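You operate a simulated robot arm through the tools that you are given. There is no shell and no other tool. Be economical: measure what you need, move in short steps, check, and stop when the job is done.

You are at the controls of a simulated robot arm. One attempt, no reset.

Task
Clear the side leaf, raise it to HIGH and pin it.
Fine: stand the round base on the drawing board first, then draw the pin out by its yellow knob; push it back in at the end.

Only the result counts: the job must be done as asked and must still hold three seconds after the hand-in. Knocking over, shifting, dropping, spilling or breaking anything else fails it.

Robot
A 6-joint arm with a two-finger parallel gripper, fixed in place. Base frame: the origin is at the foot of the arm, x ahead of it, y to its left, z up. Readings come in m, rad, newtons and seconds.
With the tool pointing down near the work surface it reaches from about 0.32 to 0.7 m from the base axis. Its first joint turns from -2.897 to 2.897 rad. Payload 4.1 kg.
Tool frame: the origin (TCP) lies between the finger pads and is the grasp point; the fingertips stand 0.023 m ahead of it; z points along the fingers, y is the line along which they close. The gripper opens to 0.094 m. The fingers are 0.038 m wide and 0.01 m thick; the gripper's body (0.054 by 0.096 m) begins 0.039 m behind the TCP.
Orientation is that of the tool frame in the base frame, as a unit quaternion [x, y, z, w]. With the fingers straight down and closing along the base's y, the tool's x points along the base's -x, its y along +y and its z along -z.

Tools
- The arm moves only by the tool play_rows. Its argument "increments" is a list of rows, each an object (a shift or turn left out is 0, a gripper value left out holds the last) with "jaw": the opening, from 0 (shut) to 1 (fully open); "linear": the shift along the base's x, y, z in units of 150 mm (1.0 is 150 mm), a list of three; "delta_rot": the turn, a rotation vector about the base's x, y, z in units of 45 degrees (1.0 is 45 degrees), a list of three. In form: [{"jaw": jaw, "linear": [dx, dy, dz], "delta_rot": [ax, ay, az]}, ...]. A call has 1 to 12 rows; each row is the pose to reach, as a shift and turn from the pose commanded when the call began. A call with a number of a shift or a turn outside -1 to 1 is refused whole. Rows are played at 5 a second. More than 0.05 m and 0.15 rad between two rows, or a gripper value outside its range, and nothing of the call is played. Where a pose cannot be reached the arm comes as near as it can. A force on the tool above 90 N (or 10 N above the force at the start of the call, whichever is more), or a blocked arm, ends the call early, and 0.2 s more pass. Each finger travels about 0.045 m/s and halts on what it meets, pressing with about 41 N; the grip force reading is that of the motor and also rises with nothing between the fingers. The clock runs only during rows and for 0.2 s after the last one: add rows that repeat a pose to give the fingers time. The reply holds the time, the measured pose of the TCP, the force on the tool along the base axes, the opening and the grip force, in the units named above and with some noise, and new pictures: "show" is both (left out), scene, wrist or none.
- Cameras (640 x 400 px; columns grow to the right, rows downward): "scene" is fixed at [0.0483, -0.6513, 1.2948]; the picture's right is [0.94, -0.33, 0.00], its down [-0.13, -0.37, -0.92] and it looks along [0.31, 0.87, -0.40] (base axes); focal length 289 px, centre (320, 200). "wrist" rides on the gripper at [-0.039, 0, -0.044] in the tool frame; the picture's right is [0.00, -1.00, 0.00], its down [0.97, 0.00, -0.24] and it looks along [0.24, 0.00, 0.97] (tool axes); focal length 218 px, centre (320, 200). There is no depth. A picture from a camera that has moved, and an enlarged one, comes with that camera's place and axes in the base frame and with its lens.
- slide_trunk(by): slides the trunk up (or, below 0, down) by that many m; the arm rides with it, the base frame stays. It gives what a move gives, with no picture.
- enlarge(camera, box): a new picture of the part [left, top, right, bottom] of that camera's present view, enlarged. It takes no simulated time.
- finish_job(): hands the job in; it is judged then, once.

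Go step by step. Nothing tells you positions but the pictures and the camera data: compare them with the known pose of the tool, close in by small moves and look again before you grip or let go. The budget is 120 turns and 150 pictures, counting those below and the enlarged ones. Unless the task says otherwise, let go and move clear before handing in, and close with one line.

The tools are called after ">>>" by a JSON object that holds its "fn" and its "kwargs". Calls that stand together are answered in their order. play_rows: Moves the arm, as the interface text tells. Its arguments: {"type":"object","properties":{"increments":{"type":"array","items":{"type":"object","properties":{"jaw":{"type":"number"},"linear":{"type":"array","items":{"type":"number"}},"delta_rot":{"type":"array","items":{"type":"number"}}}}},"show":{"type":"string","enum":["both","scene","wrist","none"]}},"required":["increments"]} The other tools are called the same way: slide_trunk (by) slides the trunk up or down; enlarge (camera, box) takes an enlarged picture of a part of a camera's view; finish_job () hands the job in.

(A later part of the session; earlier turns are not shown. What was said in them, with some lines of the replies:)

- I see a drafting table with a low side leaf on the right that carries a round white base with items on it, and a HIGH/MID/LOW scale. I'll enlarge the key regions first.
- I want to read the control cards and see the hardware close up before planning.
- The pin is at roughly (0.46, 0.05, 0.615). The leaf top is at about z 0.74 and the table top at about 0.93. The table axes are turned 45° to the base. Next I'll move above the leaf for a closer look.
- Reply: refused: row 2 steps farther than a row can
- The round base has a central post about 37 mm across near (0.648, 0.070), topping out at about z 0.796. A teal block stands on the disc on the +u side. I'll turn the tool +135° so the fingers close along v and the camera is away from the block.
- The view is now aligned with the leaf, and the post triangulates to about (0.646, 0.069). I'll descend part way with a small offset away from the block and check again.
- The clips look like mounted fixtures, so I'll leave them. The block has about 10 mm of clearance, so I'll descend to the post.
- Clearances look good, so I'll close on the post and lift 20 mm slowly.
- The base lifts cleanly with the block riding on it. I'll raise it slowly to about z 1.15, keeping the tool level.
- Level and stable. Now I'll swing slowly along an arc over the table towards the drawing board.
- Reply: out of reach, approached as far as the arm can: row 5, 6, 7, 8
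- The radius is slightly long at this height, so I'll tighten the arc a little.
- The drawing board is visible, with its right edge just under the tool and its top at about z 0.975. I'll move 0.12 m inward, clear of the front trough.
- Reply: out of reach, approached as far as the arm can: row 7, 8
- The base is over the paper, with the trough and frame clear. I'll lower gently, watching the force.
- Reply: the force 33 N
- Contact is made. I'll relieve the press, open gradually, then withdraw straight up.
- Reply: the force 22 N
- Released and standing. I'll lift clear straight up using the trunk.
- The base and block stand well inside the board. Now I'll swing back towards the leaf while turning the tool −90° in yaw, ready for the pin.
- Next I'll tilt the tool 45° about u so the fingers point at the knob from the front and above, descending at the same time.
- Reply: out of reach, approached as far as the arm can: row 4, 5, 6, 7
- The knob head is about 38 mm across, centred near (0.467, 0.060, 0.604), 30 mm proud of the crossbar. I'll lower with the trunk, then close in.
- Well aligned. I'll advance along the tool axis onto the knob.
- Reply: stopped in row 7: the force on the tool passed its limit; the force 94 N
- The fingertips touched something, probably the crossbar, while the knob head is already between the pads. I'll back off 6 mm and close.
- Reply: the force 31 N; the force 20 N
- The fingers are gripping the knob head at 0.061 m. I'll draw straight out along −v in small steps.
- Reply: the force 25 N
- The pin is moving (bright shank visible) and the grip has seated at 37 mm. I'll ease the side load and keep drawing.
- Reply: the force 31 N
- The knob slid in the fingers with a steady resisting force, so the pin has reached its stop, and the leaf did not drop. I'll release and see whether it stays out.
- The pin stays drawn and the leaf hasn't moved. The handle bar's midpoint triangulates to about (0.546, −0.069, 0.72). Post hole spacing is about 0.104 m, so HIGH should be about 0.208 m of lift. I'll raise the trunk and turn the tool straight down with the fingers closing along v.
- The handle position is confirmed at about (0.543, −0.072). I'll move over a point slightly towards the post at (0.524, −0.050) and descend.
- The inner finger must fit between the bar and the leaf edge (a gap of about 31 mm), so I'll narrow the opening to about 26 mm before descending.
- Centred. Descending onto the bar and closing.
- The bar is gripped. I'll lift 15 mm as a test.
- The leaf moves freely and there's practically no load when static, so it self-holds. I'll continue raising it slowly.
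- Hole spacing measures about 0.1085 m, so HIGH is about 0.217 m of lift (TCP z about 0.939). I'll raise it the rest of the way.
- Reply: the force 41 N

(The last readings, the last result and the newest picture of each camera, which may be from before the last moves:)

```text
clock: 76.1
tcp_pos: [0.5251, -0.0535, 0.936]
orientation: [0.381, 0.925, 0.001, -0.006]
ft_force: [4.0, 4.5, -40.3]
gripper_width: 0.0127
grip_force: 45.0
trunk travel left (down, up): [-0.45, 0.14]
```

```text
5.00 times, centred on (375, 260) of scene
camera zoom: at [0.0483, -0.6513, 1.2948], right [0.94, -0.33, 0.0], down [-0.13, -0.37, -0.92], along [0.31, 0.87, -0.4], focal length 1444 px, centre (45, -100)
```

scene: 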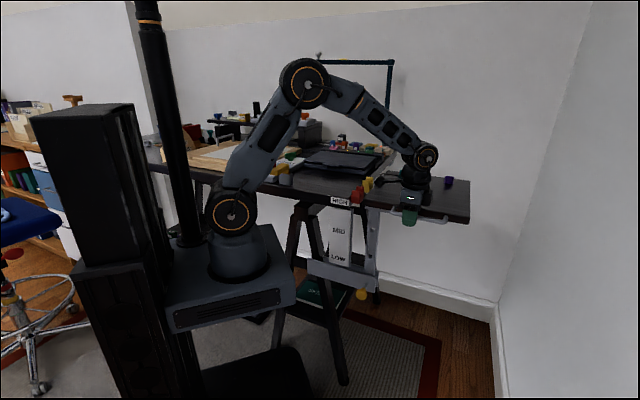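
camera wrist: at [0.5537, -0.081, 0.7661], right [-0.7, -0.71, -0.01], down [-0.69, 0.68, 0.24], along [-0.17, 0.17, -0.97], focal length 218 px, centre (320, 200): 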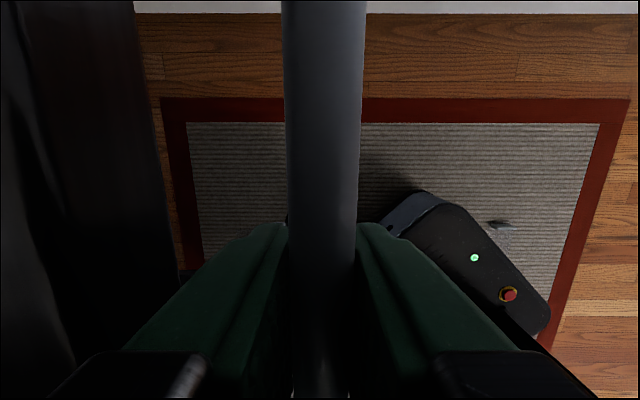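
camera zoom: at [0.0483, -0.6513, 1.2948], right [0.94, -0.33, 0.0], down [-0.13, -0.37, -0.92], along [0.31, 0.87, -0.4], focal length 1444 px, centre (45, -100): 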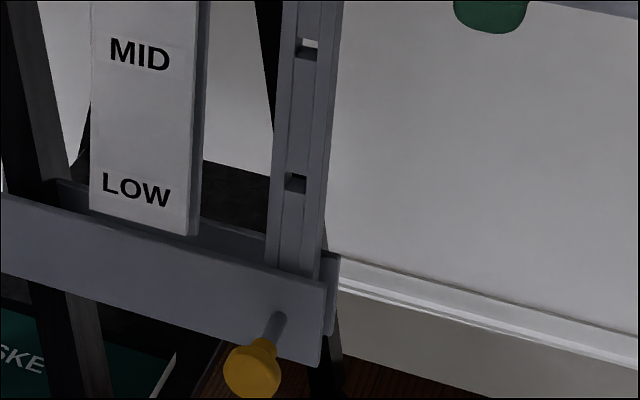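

A firm upper stop was met at TCP z 0.936 (lift 0.214 m), close to where the HIGH hole should align. I'll relax the pull and check that the leaf stays.

>>> {"fn": "play_rows", "kwargs": {"increments": [{"linear": [0, 0, -0.01]}, {"linear": [0, 0, -0.02]}, {"linear": [0, 0, -0.02]}], "show": "none"}}

>>> {"fn": "enlarge", "kwargs": {"camera": "scene", "box": [355, 220, 395, 300]}}

```text
clock: 76.9
tcp_pos: [0.5266, -0.0537, 0.9367]
orientation: [0.382, 0.924, 0.002, 0.0]
ft_force: [-3.9, 6.6, -20.0]
gripper_width: 0.0128
grip_force: 44.9
trunk travel left (down, up): [-0.45, 0.14]
```

```text
5.00 times, centred on (375, 260) of scene
camera zoom: at [0.0483, -0.6513, 1.2948], right [0.94, -0.33, 0.0], down [-0.13, -0.37, -0.92], along [0.31, 0.87, -0.4], focal length 1444 px, centre (45, -100)
```

zoom: 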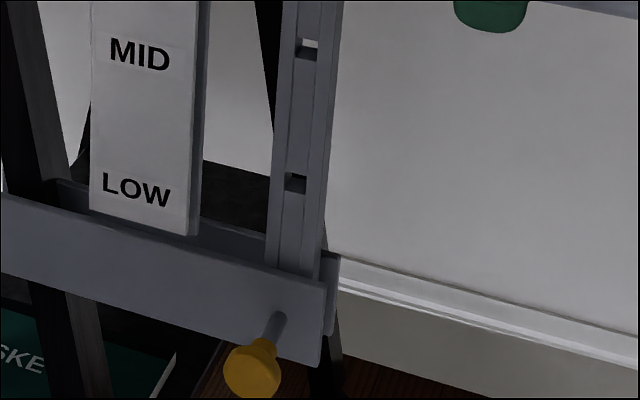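

>>> {"fn": "play_rows", "kwargs": {"increments": [{"linear": [0, 0, -0.008]}, {"linear": [0, 0, -0.014]}, {"linear": [0, 0, -0.014]}], "show": "none"}}

>>> {"fn": "play_rows", "kwargs": {"increments": [{"jaw": 0.15}, {"jaw": 0.28}, {"jaw": 0.28}, {"jaw": 0.28}], "show": "both"}}

>>> {"fn": "enlarge", "kwargs": {"camera": "scene", "box": [355, 220, 395, 300]}}

```text
clock: 77.7
tcp_pos: [0.5262, -0.0538, 0.9368]
orientation: [0.382, 0.924, 0.002, 0.003]
ft_force: [-3.6, 7.3, 1.2]
gripper_width: 0.0127
grip_force: 45.0
trunk travel left (down, up): [-0.45, 0.14]
```

```text
clock: 78.7
tcp_pos: [0.5257, -0.0538, 0.9348]
orientation: [0.382, 0.924, 0.003, 0.001]
ft_force: [-0.2, 0.0, -0.3]
gripper_width: 0.0264
grip_force: 0.1
trunk travel left (down, up): [-0.45, 0.14]
camera wrist: at [0.5532, -0.0816, 0.9782], right [-0.71, -0.71, -0.01], down [-0.69, 0.68, 0.24], along [-0.17, 0.17, -0.97], focal length 218 px, centre (320, 200)
```

scene: 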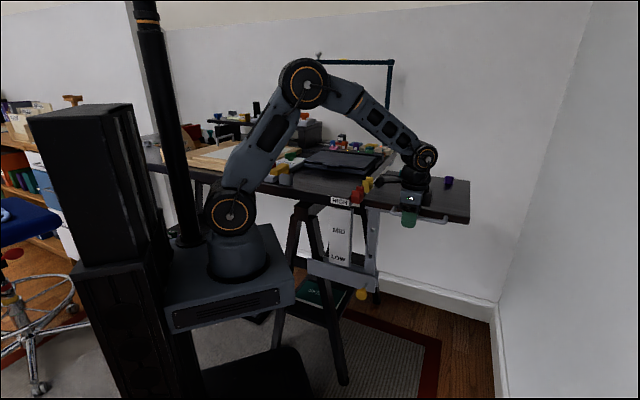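
wrist: 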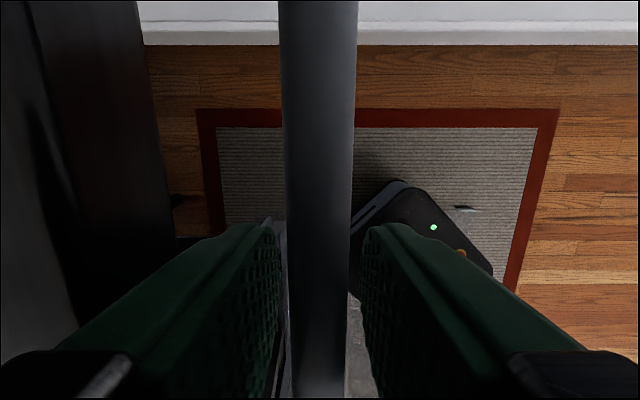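

```text
5.00 times, centred on (375, 260) of scene
camera zoom: at [0.0483, -0.6513, 1.2948], right [0.94, -0.33, 0.0], down [-0.13, -0.37, -0.92], along [0.31, 0.87, -0.4], focal length 1444 px, centre (45, -100)
```

zoom: 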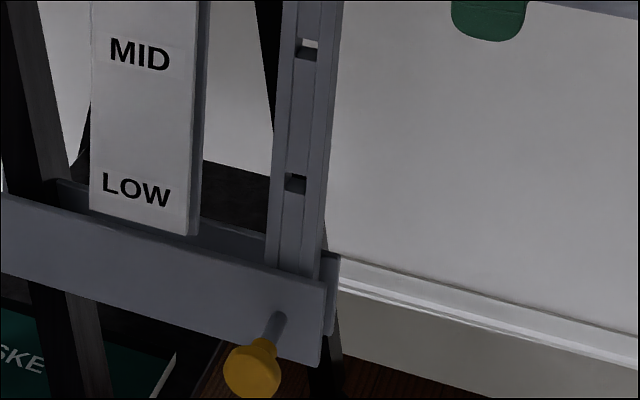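

The leaf stays at HIGH when released. Now I'll withdraw upward and return to the tilted pose in front of the knob.

>>> {"fn": "play_rows", "kwargs": {"increments": [{"linear": [0, 0, 0.15]}, {"linear": [0, 0, 0.35]}, {"linear": [0, 0, 0.6]}, {"linear": [-0.1, -0.15, 0.6]}, {"linear": [-0.25, -0.25, 0.55]}, {"linear": [-0.45, -0.25, 0.5]}, {"linear": [-0.45, -0.25, 0.4]}], "show": "none"}}

>>> {"fn": "play_rows", "kwargs": {"increments": [{"delta_rot": [0, 0, 0.16], "jaw": 0.15}, {"delta_rot": [0, 0, 0.33], "jaw": 0}, {"delta_rot": [0, 0, 0.5]}, {"delta_rot": [0, 0, 0.67]}, {"delta_rot": [0, 0, 0.84]}, {"delta_rot": [0, 0, 1]}], "show": "none"}}

>>> {"fn": "play_rows", "kwargs": {"increments": [{"delta_rot": [0, 0, 0.16]}, {"delta_rot": [0, 0, 0.33]}, {"delta_rot": [0, 0, 0.5]}, {"delta_rot": [0, 0, 0.67]}, {"delta_rot": [0, 0, 0.84]}, {"delta_rot": [0, 0, 1]}], "show": "scene"}}

```text
clock: 80.3
tcp_pos: [0.458, -0.0919, 0.9945]
orientation: [0.382, 0.924, 0.003, 0.0]
ft_force: [-0.8, -0.1, -0.2]
gripper_width: 0.0265
grip_force: 0.0
trunk travel left (down, up): [-0.45, 0.14]
```

```text
clock: 81.7
tcp_pos: [0.4587, -0.0916, 0.9957]
orientation: [-0.001, 1.0, 0.003, -0.001]
ft_force: [-0.3, -0.1, -0.7]
gripper_width: 0.0
grip_force: 41.1
trunk travel left (down, up): [-0.45, 0.14]
```

```text
clock: 83.1
tcp_pos: [0.4576, -0.0927, 0.9954]
orientation: [-0.385, 0.923, 0.002, -0.002]
ft_force: [-0.8, -0.4, 0.2]
gripper_width: 0.0001
grip_force: 40.9
trunk travel left (down, up): [-0.45, 0.14]
```

scene: 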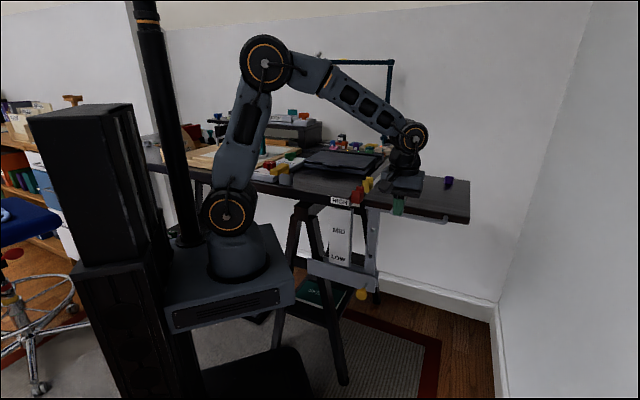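

>>> {"fn": "play_rows", "kwargs": {"increments": [{"linear": [-0.15, 0, 0]}, {"linear": [-0.3, 0, -0.05], "delta_rot": [0.05, -0.05, 0]}, {"linear": [-0.36, 0.05, -0.15], "delta_rot": [0.17, -0.17, 0]}, {"linear": [-0.4, 0.1, -0.25], "delta_rot": [0.29, -0.29, 0]}, {"linear": [-0.45, 0.15, -0.35], "delta_rot": [0.41, -0.41, 0]}, {"linear": [-0.5, 0.2, -0.45], "delta_rot": [0.53, -0.53, 0]}, {"linear": [-0.55, 0.26, -0.55], "delta_rot": [0.64, -0.64, 0]}, {"linear": [-0.6, 0.33, -0.63], "delta_rot": [0.707, -0.707, 0]}, {"linear": [-0.6, 0.33, -0.63], "delta_rot": [0.707, -0.707, 0]}], "show": "none"}}

>>> {"fn": "slide_trunk", "kwargs": {"by": -0.22}}

>>> {"fn": "play_rows", "kwargs": {"increments": [{"linear": [0, 0, 0]}], "show": "both"}}

```text
clock: 85.1
tcp_pos: [0.3677, -0.0419, 0.8998]
orientation: [-0.355, 0.853, 0.148, 0.352]
ft_force: [0.8, -0.3, 0.2]
gripper_width: 0.0
grip_force: 41.2
trunk travel left (down, up): [-0.45, 0.14]
```

```text
clock: 87.4
tcp_pos: [0.3683, -0.0404, 0.6807]
orientation: [-0.355, 0.853, 0.148, 0.353]
ft_force: [0.2, -0.8, -0.3]
gripper_width: 0.0
grip_force: 41.5
trunk travel left (down, up): [-0.23, 0.36]
```

```text
clock: 87.8
tcp_pos: [0.3686, -0.0423, 0.6798]
orientation: [-0.355, 0.853, 0.148, 0.352]
ft_force: [-0.4, 0.9, 0.6]
gripper_width: 0.0
grip_force: 40.4
trunk travel left (down, up): [-0.23, 0.36]
camera wrist: at [0.3654, -0.0439, 0.7384], right [0.71, -0.7, 0.0], down [-0.6, -0.61, -0.52], along [0.36, 0.37, -0.86], focal length 218 px, centre (320, 200)
```

scene: 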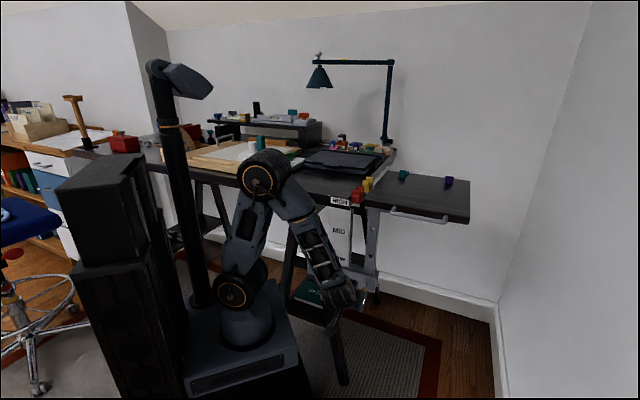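
wrist: 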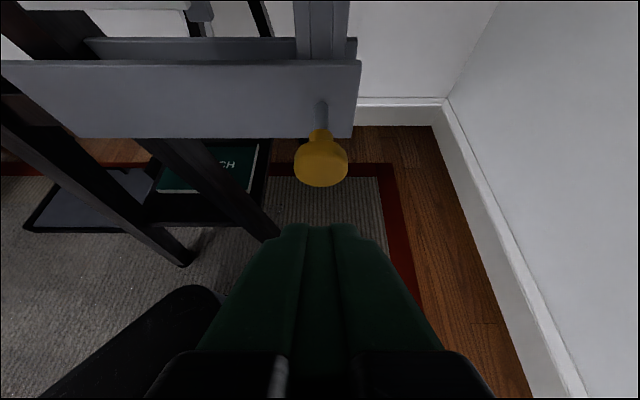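

The closed fingers line up with the knob at about (0.4425, 0.035, 0.607). I'll go to a point just in front of its face.

>>> {"fn": "play_rows", "kwargs": {"increments": [{"linear": [0.03, 0.03, -0.15]}, {"linear": [0.08, 0.09, -0.3]}, {"linear": [0.15, 0.17, -0.42]}, {"linear": [0.239, 0.271, -0.467]}, {"linear": [0.239, 0.271, -0.467]}], "show": "wrist"}}

>>> {"fn": "enlarge", "kwargs": {"camera": "scene", "box": [330, 230, 400, 330]}}

```text
clock: 89.0
tcp_pos: [0.4045, -0.0012, 0.6095]
orientation: [-0.356, 0.853, 0.148, 0.352]
ft_force: [0.7, 0.7, 0.2]
gripper_width: 0.0
grip_force: 41.1
trunk travel left (down, up): [-0.23, 0.36]
camera wrist: at [0.4013, -0.003, 0.6681], right [0.71, -0.7, 0.0], down [-0.6, -0.61, -0.52], along [0.36, 0.37, -0.86], focal length 218 px, centre (320, 200)
```

wrist: 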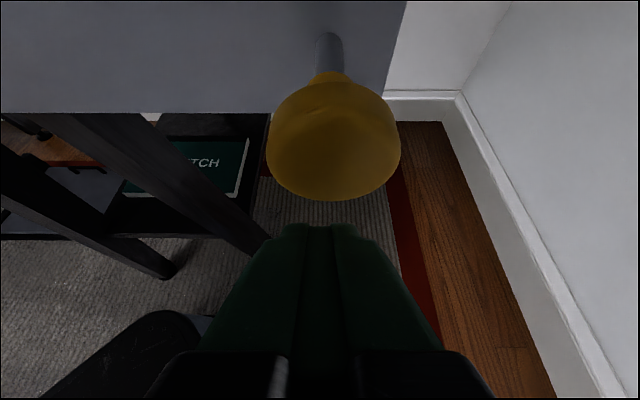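

```text
4.00 times, centred on (365, 280) of scene
camera zoom: at [0.0483, -0.6513, 1.2948], right [0.94, -0.33, 0.0], down [-0.13, -0.37, -0.92], along [0.31, 0.87, -0.4], focal length 1155 px, centre (140, -120)
```

zoom: 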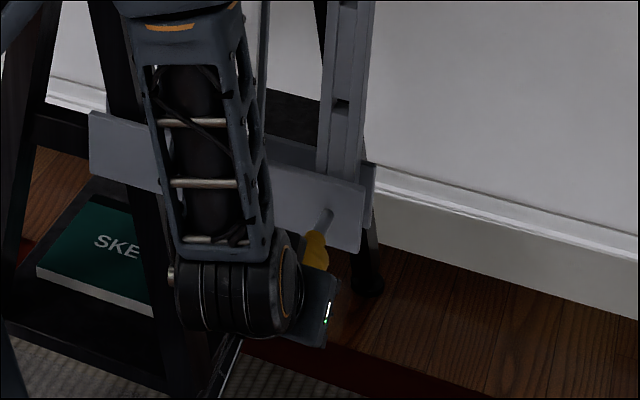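

The knob sits about 6 mm to the +u side, so I'll correct and push along +v in small steps.

>>> {"fn": "play_rows", "kwargs": {"increments": [{"linear": [0.028, -0.028, 0]}, {"linear": [0.052, -0.004, 0]}, {"linear": [0.075, 0.019, 0]}, {"linear": [0.099, 0.043, 0]}, {"linear": [0.122, 0.066, 0]}, {"linear": [0.146, 0.09, 0]}, {"linear": [0.17, 0.114, 0]}, {"linear": [0.17, 0.114, 0]}], "show": "wrist"}}

>>> {"fn": "enlarge", "kwargs": {"camera": "scene", "box": [330, 230, 400, 330]}}

```text
clock: 90.8
tcp_pos: [0.4291, 0.0154, 0.6109]
orientation: [-0.355, 0.854, 0.147, 0.352]
ft_force: [-1.0, -0.1, -0.5]
gripper_width: 0.0
grip_force: 41.1
trunk travel left (down, up): [-0.23, 0.36]
camera wrist: at [0.4271, 0.0137, 0.6685], right [0.71, -0.7, 0.0], down [-0.6, -0.61, -0.52], along [0.36, 0.37, -0.86], focal length 218 px, centre (320, 200)
```

wrist: 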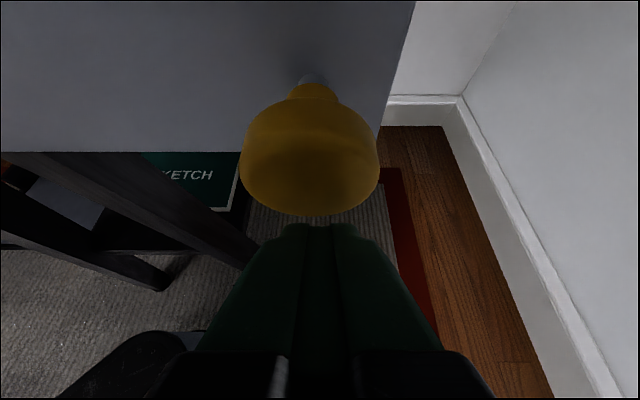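

```text
4.00 times, centred on (365, 280) of scene
camera zoom: at [0.0483, -0.6513, 1.2948], right [0.94, -0.33, 0.0], down [-0.13, -0.37, -0.92], along [0.31, 0.87, -0.4], focal length 1155 px, centre (140, -120)
```

zoom: 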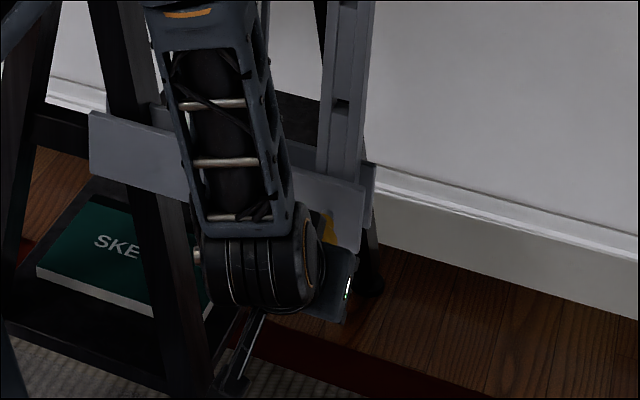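

The pin is going in with little force. Continuing the push.

>>> {"fn": "play_rows", "kwargs": {"increments": [{"linear": [0.01, 0.03, 0]}, {"linear": [0.028, 0.048, 0]}, {"linear": [0.046, 0.066, 0]}, {"linear": [0.064, 0.084, 0]}, {"linear": [0.08, 0.1, 0]}, {"linear": [0.08, 0.1, 0]}], "show": "wrist"}}

>>> {"fn": "enlarge", "kwargs": {"camera": "scene", "box": [330, 200, 430, 330]}}

```text
clock: 92.3
tcp_pos: [0.4351, 0.0245, 0.6064]
orientation: [-0.352, 0.859, 0.145, 0.342]
ft_force: [-25.0, -38.7, -12.0]
gripper_width: 0.0001
grip_force: 40.8
trunk travel left (down, up): [-0.23, 0.36]
stopped in row 6: the force on the tool passed its limit (the readings are from after the stop); the commanded pose is now the measured one
camera wrist: at [0.4325, 0.0251, 0.6651], right [0.7, -0.71, -0.01], down [-0.62, -0.61, -0.5], along [0.35, 0.36, -0.87], focal length 218 px, centre (320, 200)
```

wrist: 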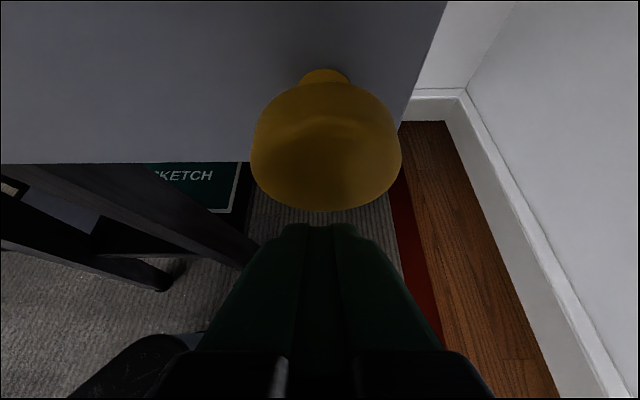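

```text
3.08 times, centred on (380, 265) of scene
camera zoom: at [0.0483, -0.6513, 1.2948], right [0.94, -0.33, 0.0], down [-0.13, -0.37, -0.92], along [0.31, 0.87, -0.4], focal length 889 px, centre (135, 0)
```

zoom: 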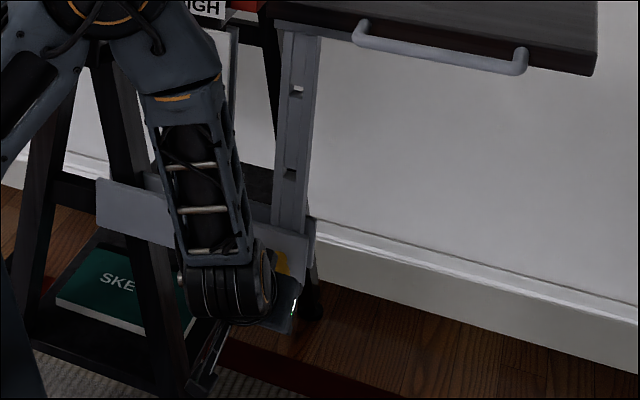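

The shank is fully hidden and the knob is back at its original seated position. I'll back off and verify.

>>> {"fn": "play_rows", "kwargs": {"increments": [{"linear": [-0.05, -0.05, 0.02]}, {"linear": [-0.15, -0.15, 0.1]}, {"linear": [-0.25, -0.25, 0.25]}, {"linear": [-0.4, -0.4, 0.4]}, {"linear": [-0.45, -0.5, 0.5]}, {"linear": [-0.45, -0.5, 0.5]}], "show": "both"}}

>>> {"fn": "enlarge", "kwargs": {"camera": "wrist", "box": [240, 80, 400, 220]}}

>>> {"fn": "enlarge", "kwargs": {"camera": "scene", "box": [340, 170, 480, 310]}}

```text
clock: 93.7
tcp_pos: [0.3709, -0.0425, 0.6821]
orientation: [-0.355, 0.855, 0.148, 0.347]
ft_force: [-0.7, 0.8, -1.0]
gripper_width: 0.0004
grip_force: 41.0
trunk travel left (down, up): [-0.23, 0.36]
camera wrist: at [0.3688, -0.0452, 0.7409], right [0.71, -0.7, -0.01], down [-0.61, -0.61, -0.51], along [0.35, 0.36, -0.86], focal length 218 px, centre (320, 200)
```

scene: 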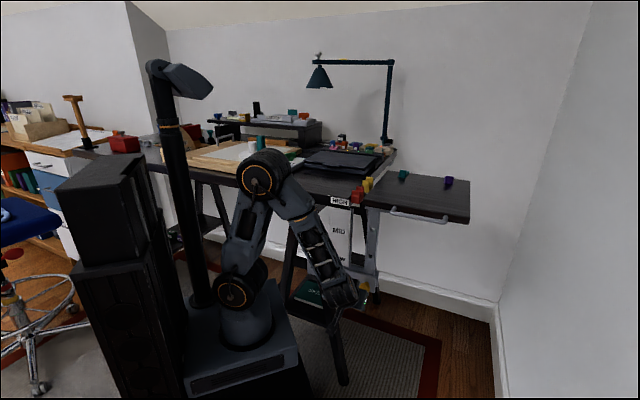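
wrist: 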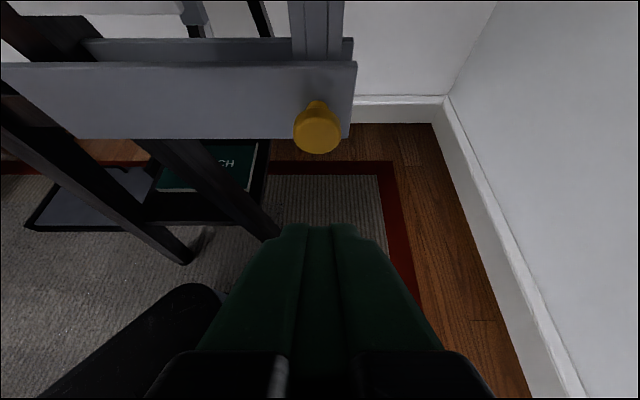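

```text
2.86 times, centred on (320, 150) of wrist
camera zoom: at [0.3688, -0.0452, 0.7409], right [0.71, -0.7, -0.01], down [-0.61, -0.61, -0.51], along [0.35, 0.36, -0.86], focal length 624 px, centre (320, 343)
```

zoom: 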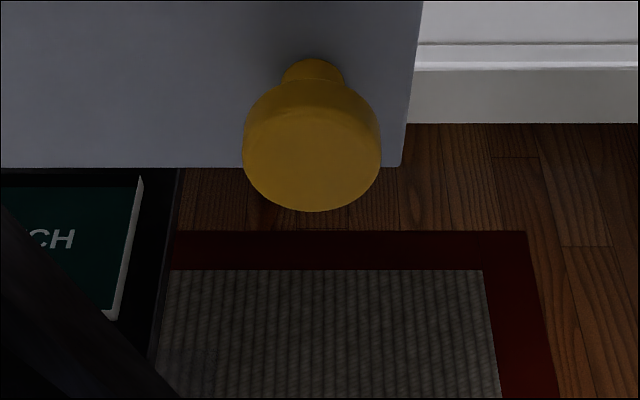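

```text
2.86 times, centred on (410, 240) of scene
camera zoom: at [0.0483, -0.6513, 1.2948], right [0.94, -0.33, 0.0], down [-0.13, -0.37, -0.92], along [0.31, 0.87, -0.4], focal length 825 px, centre (63, 86)
```

zoom: 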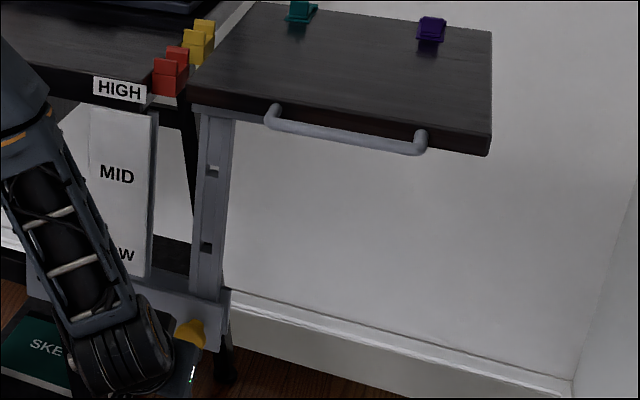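

>>> {"fn": "enlarge", "kwargs": {"camera": "scene", "box": [170, 110, 410, 220]}}

```text
2.67 times, centred on (290, 165) of scene
camera zoom: at [0.0483, -0.6513, 1.2948], right [0.94, -0.33, 0.0], down [-0.13, -0.37, -0.92], along [0.31, 0.87, -0.4], focal length 770 px, centre (400, 293)
```

zoom: 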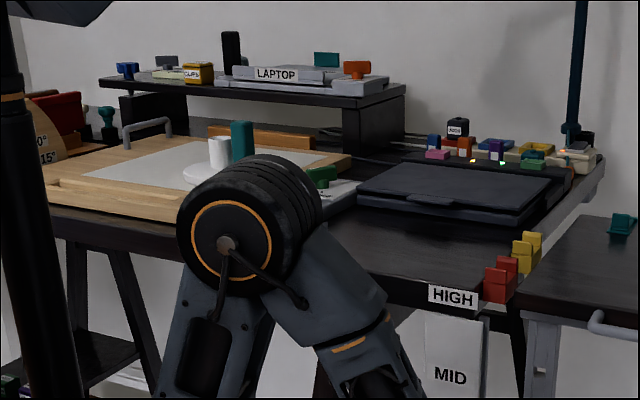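

The round base and its block stand upright on the drawing board. The leaf is level with the table at HIGH, the pin is seated, and the arm is clear, so I'm handing in.

>>> {"fn": "finish_job", "kwargs": {}}

```text
The job is handed in.
```

The side leaf is clear of the round base, raised to HIGH and pinned. The base stands upright on the drawing board with its teal block. I left the two small clips on the leaf's back edge because they looked like fixtures.
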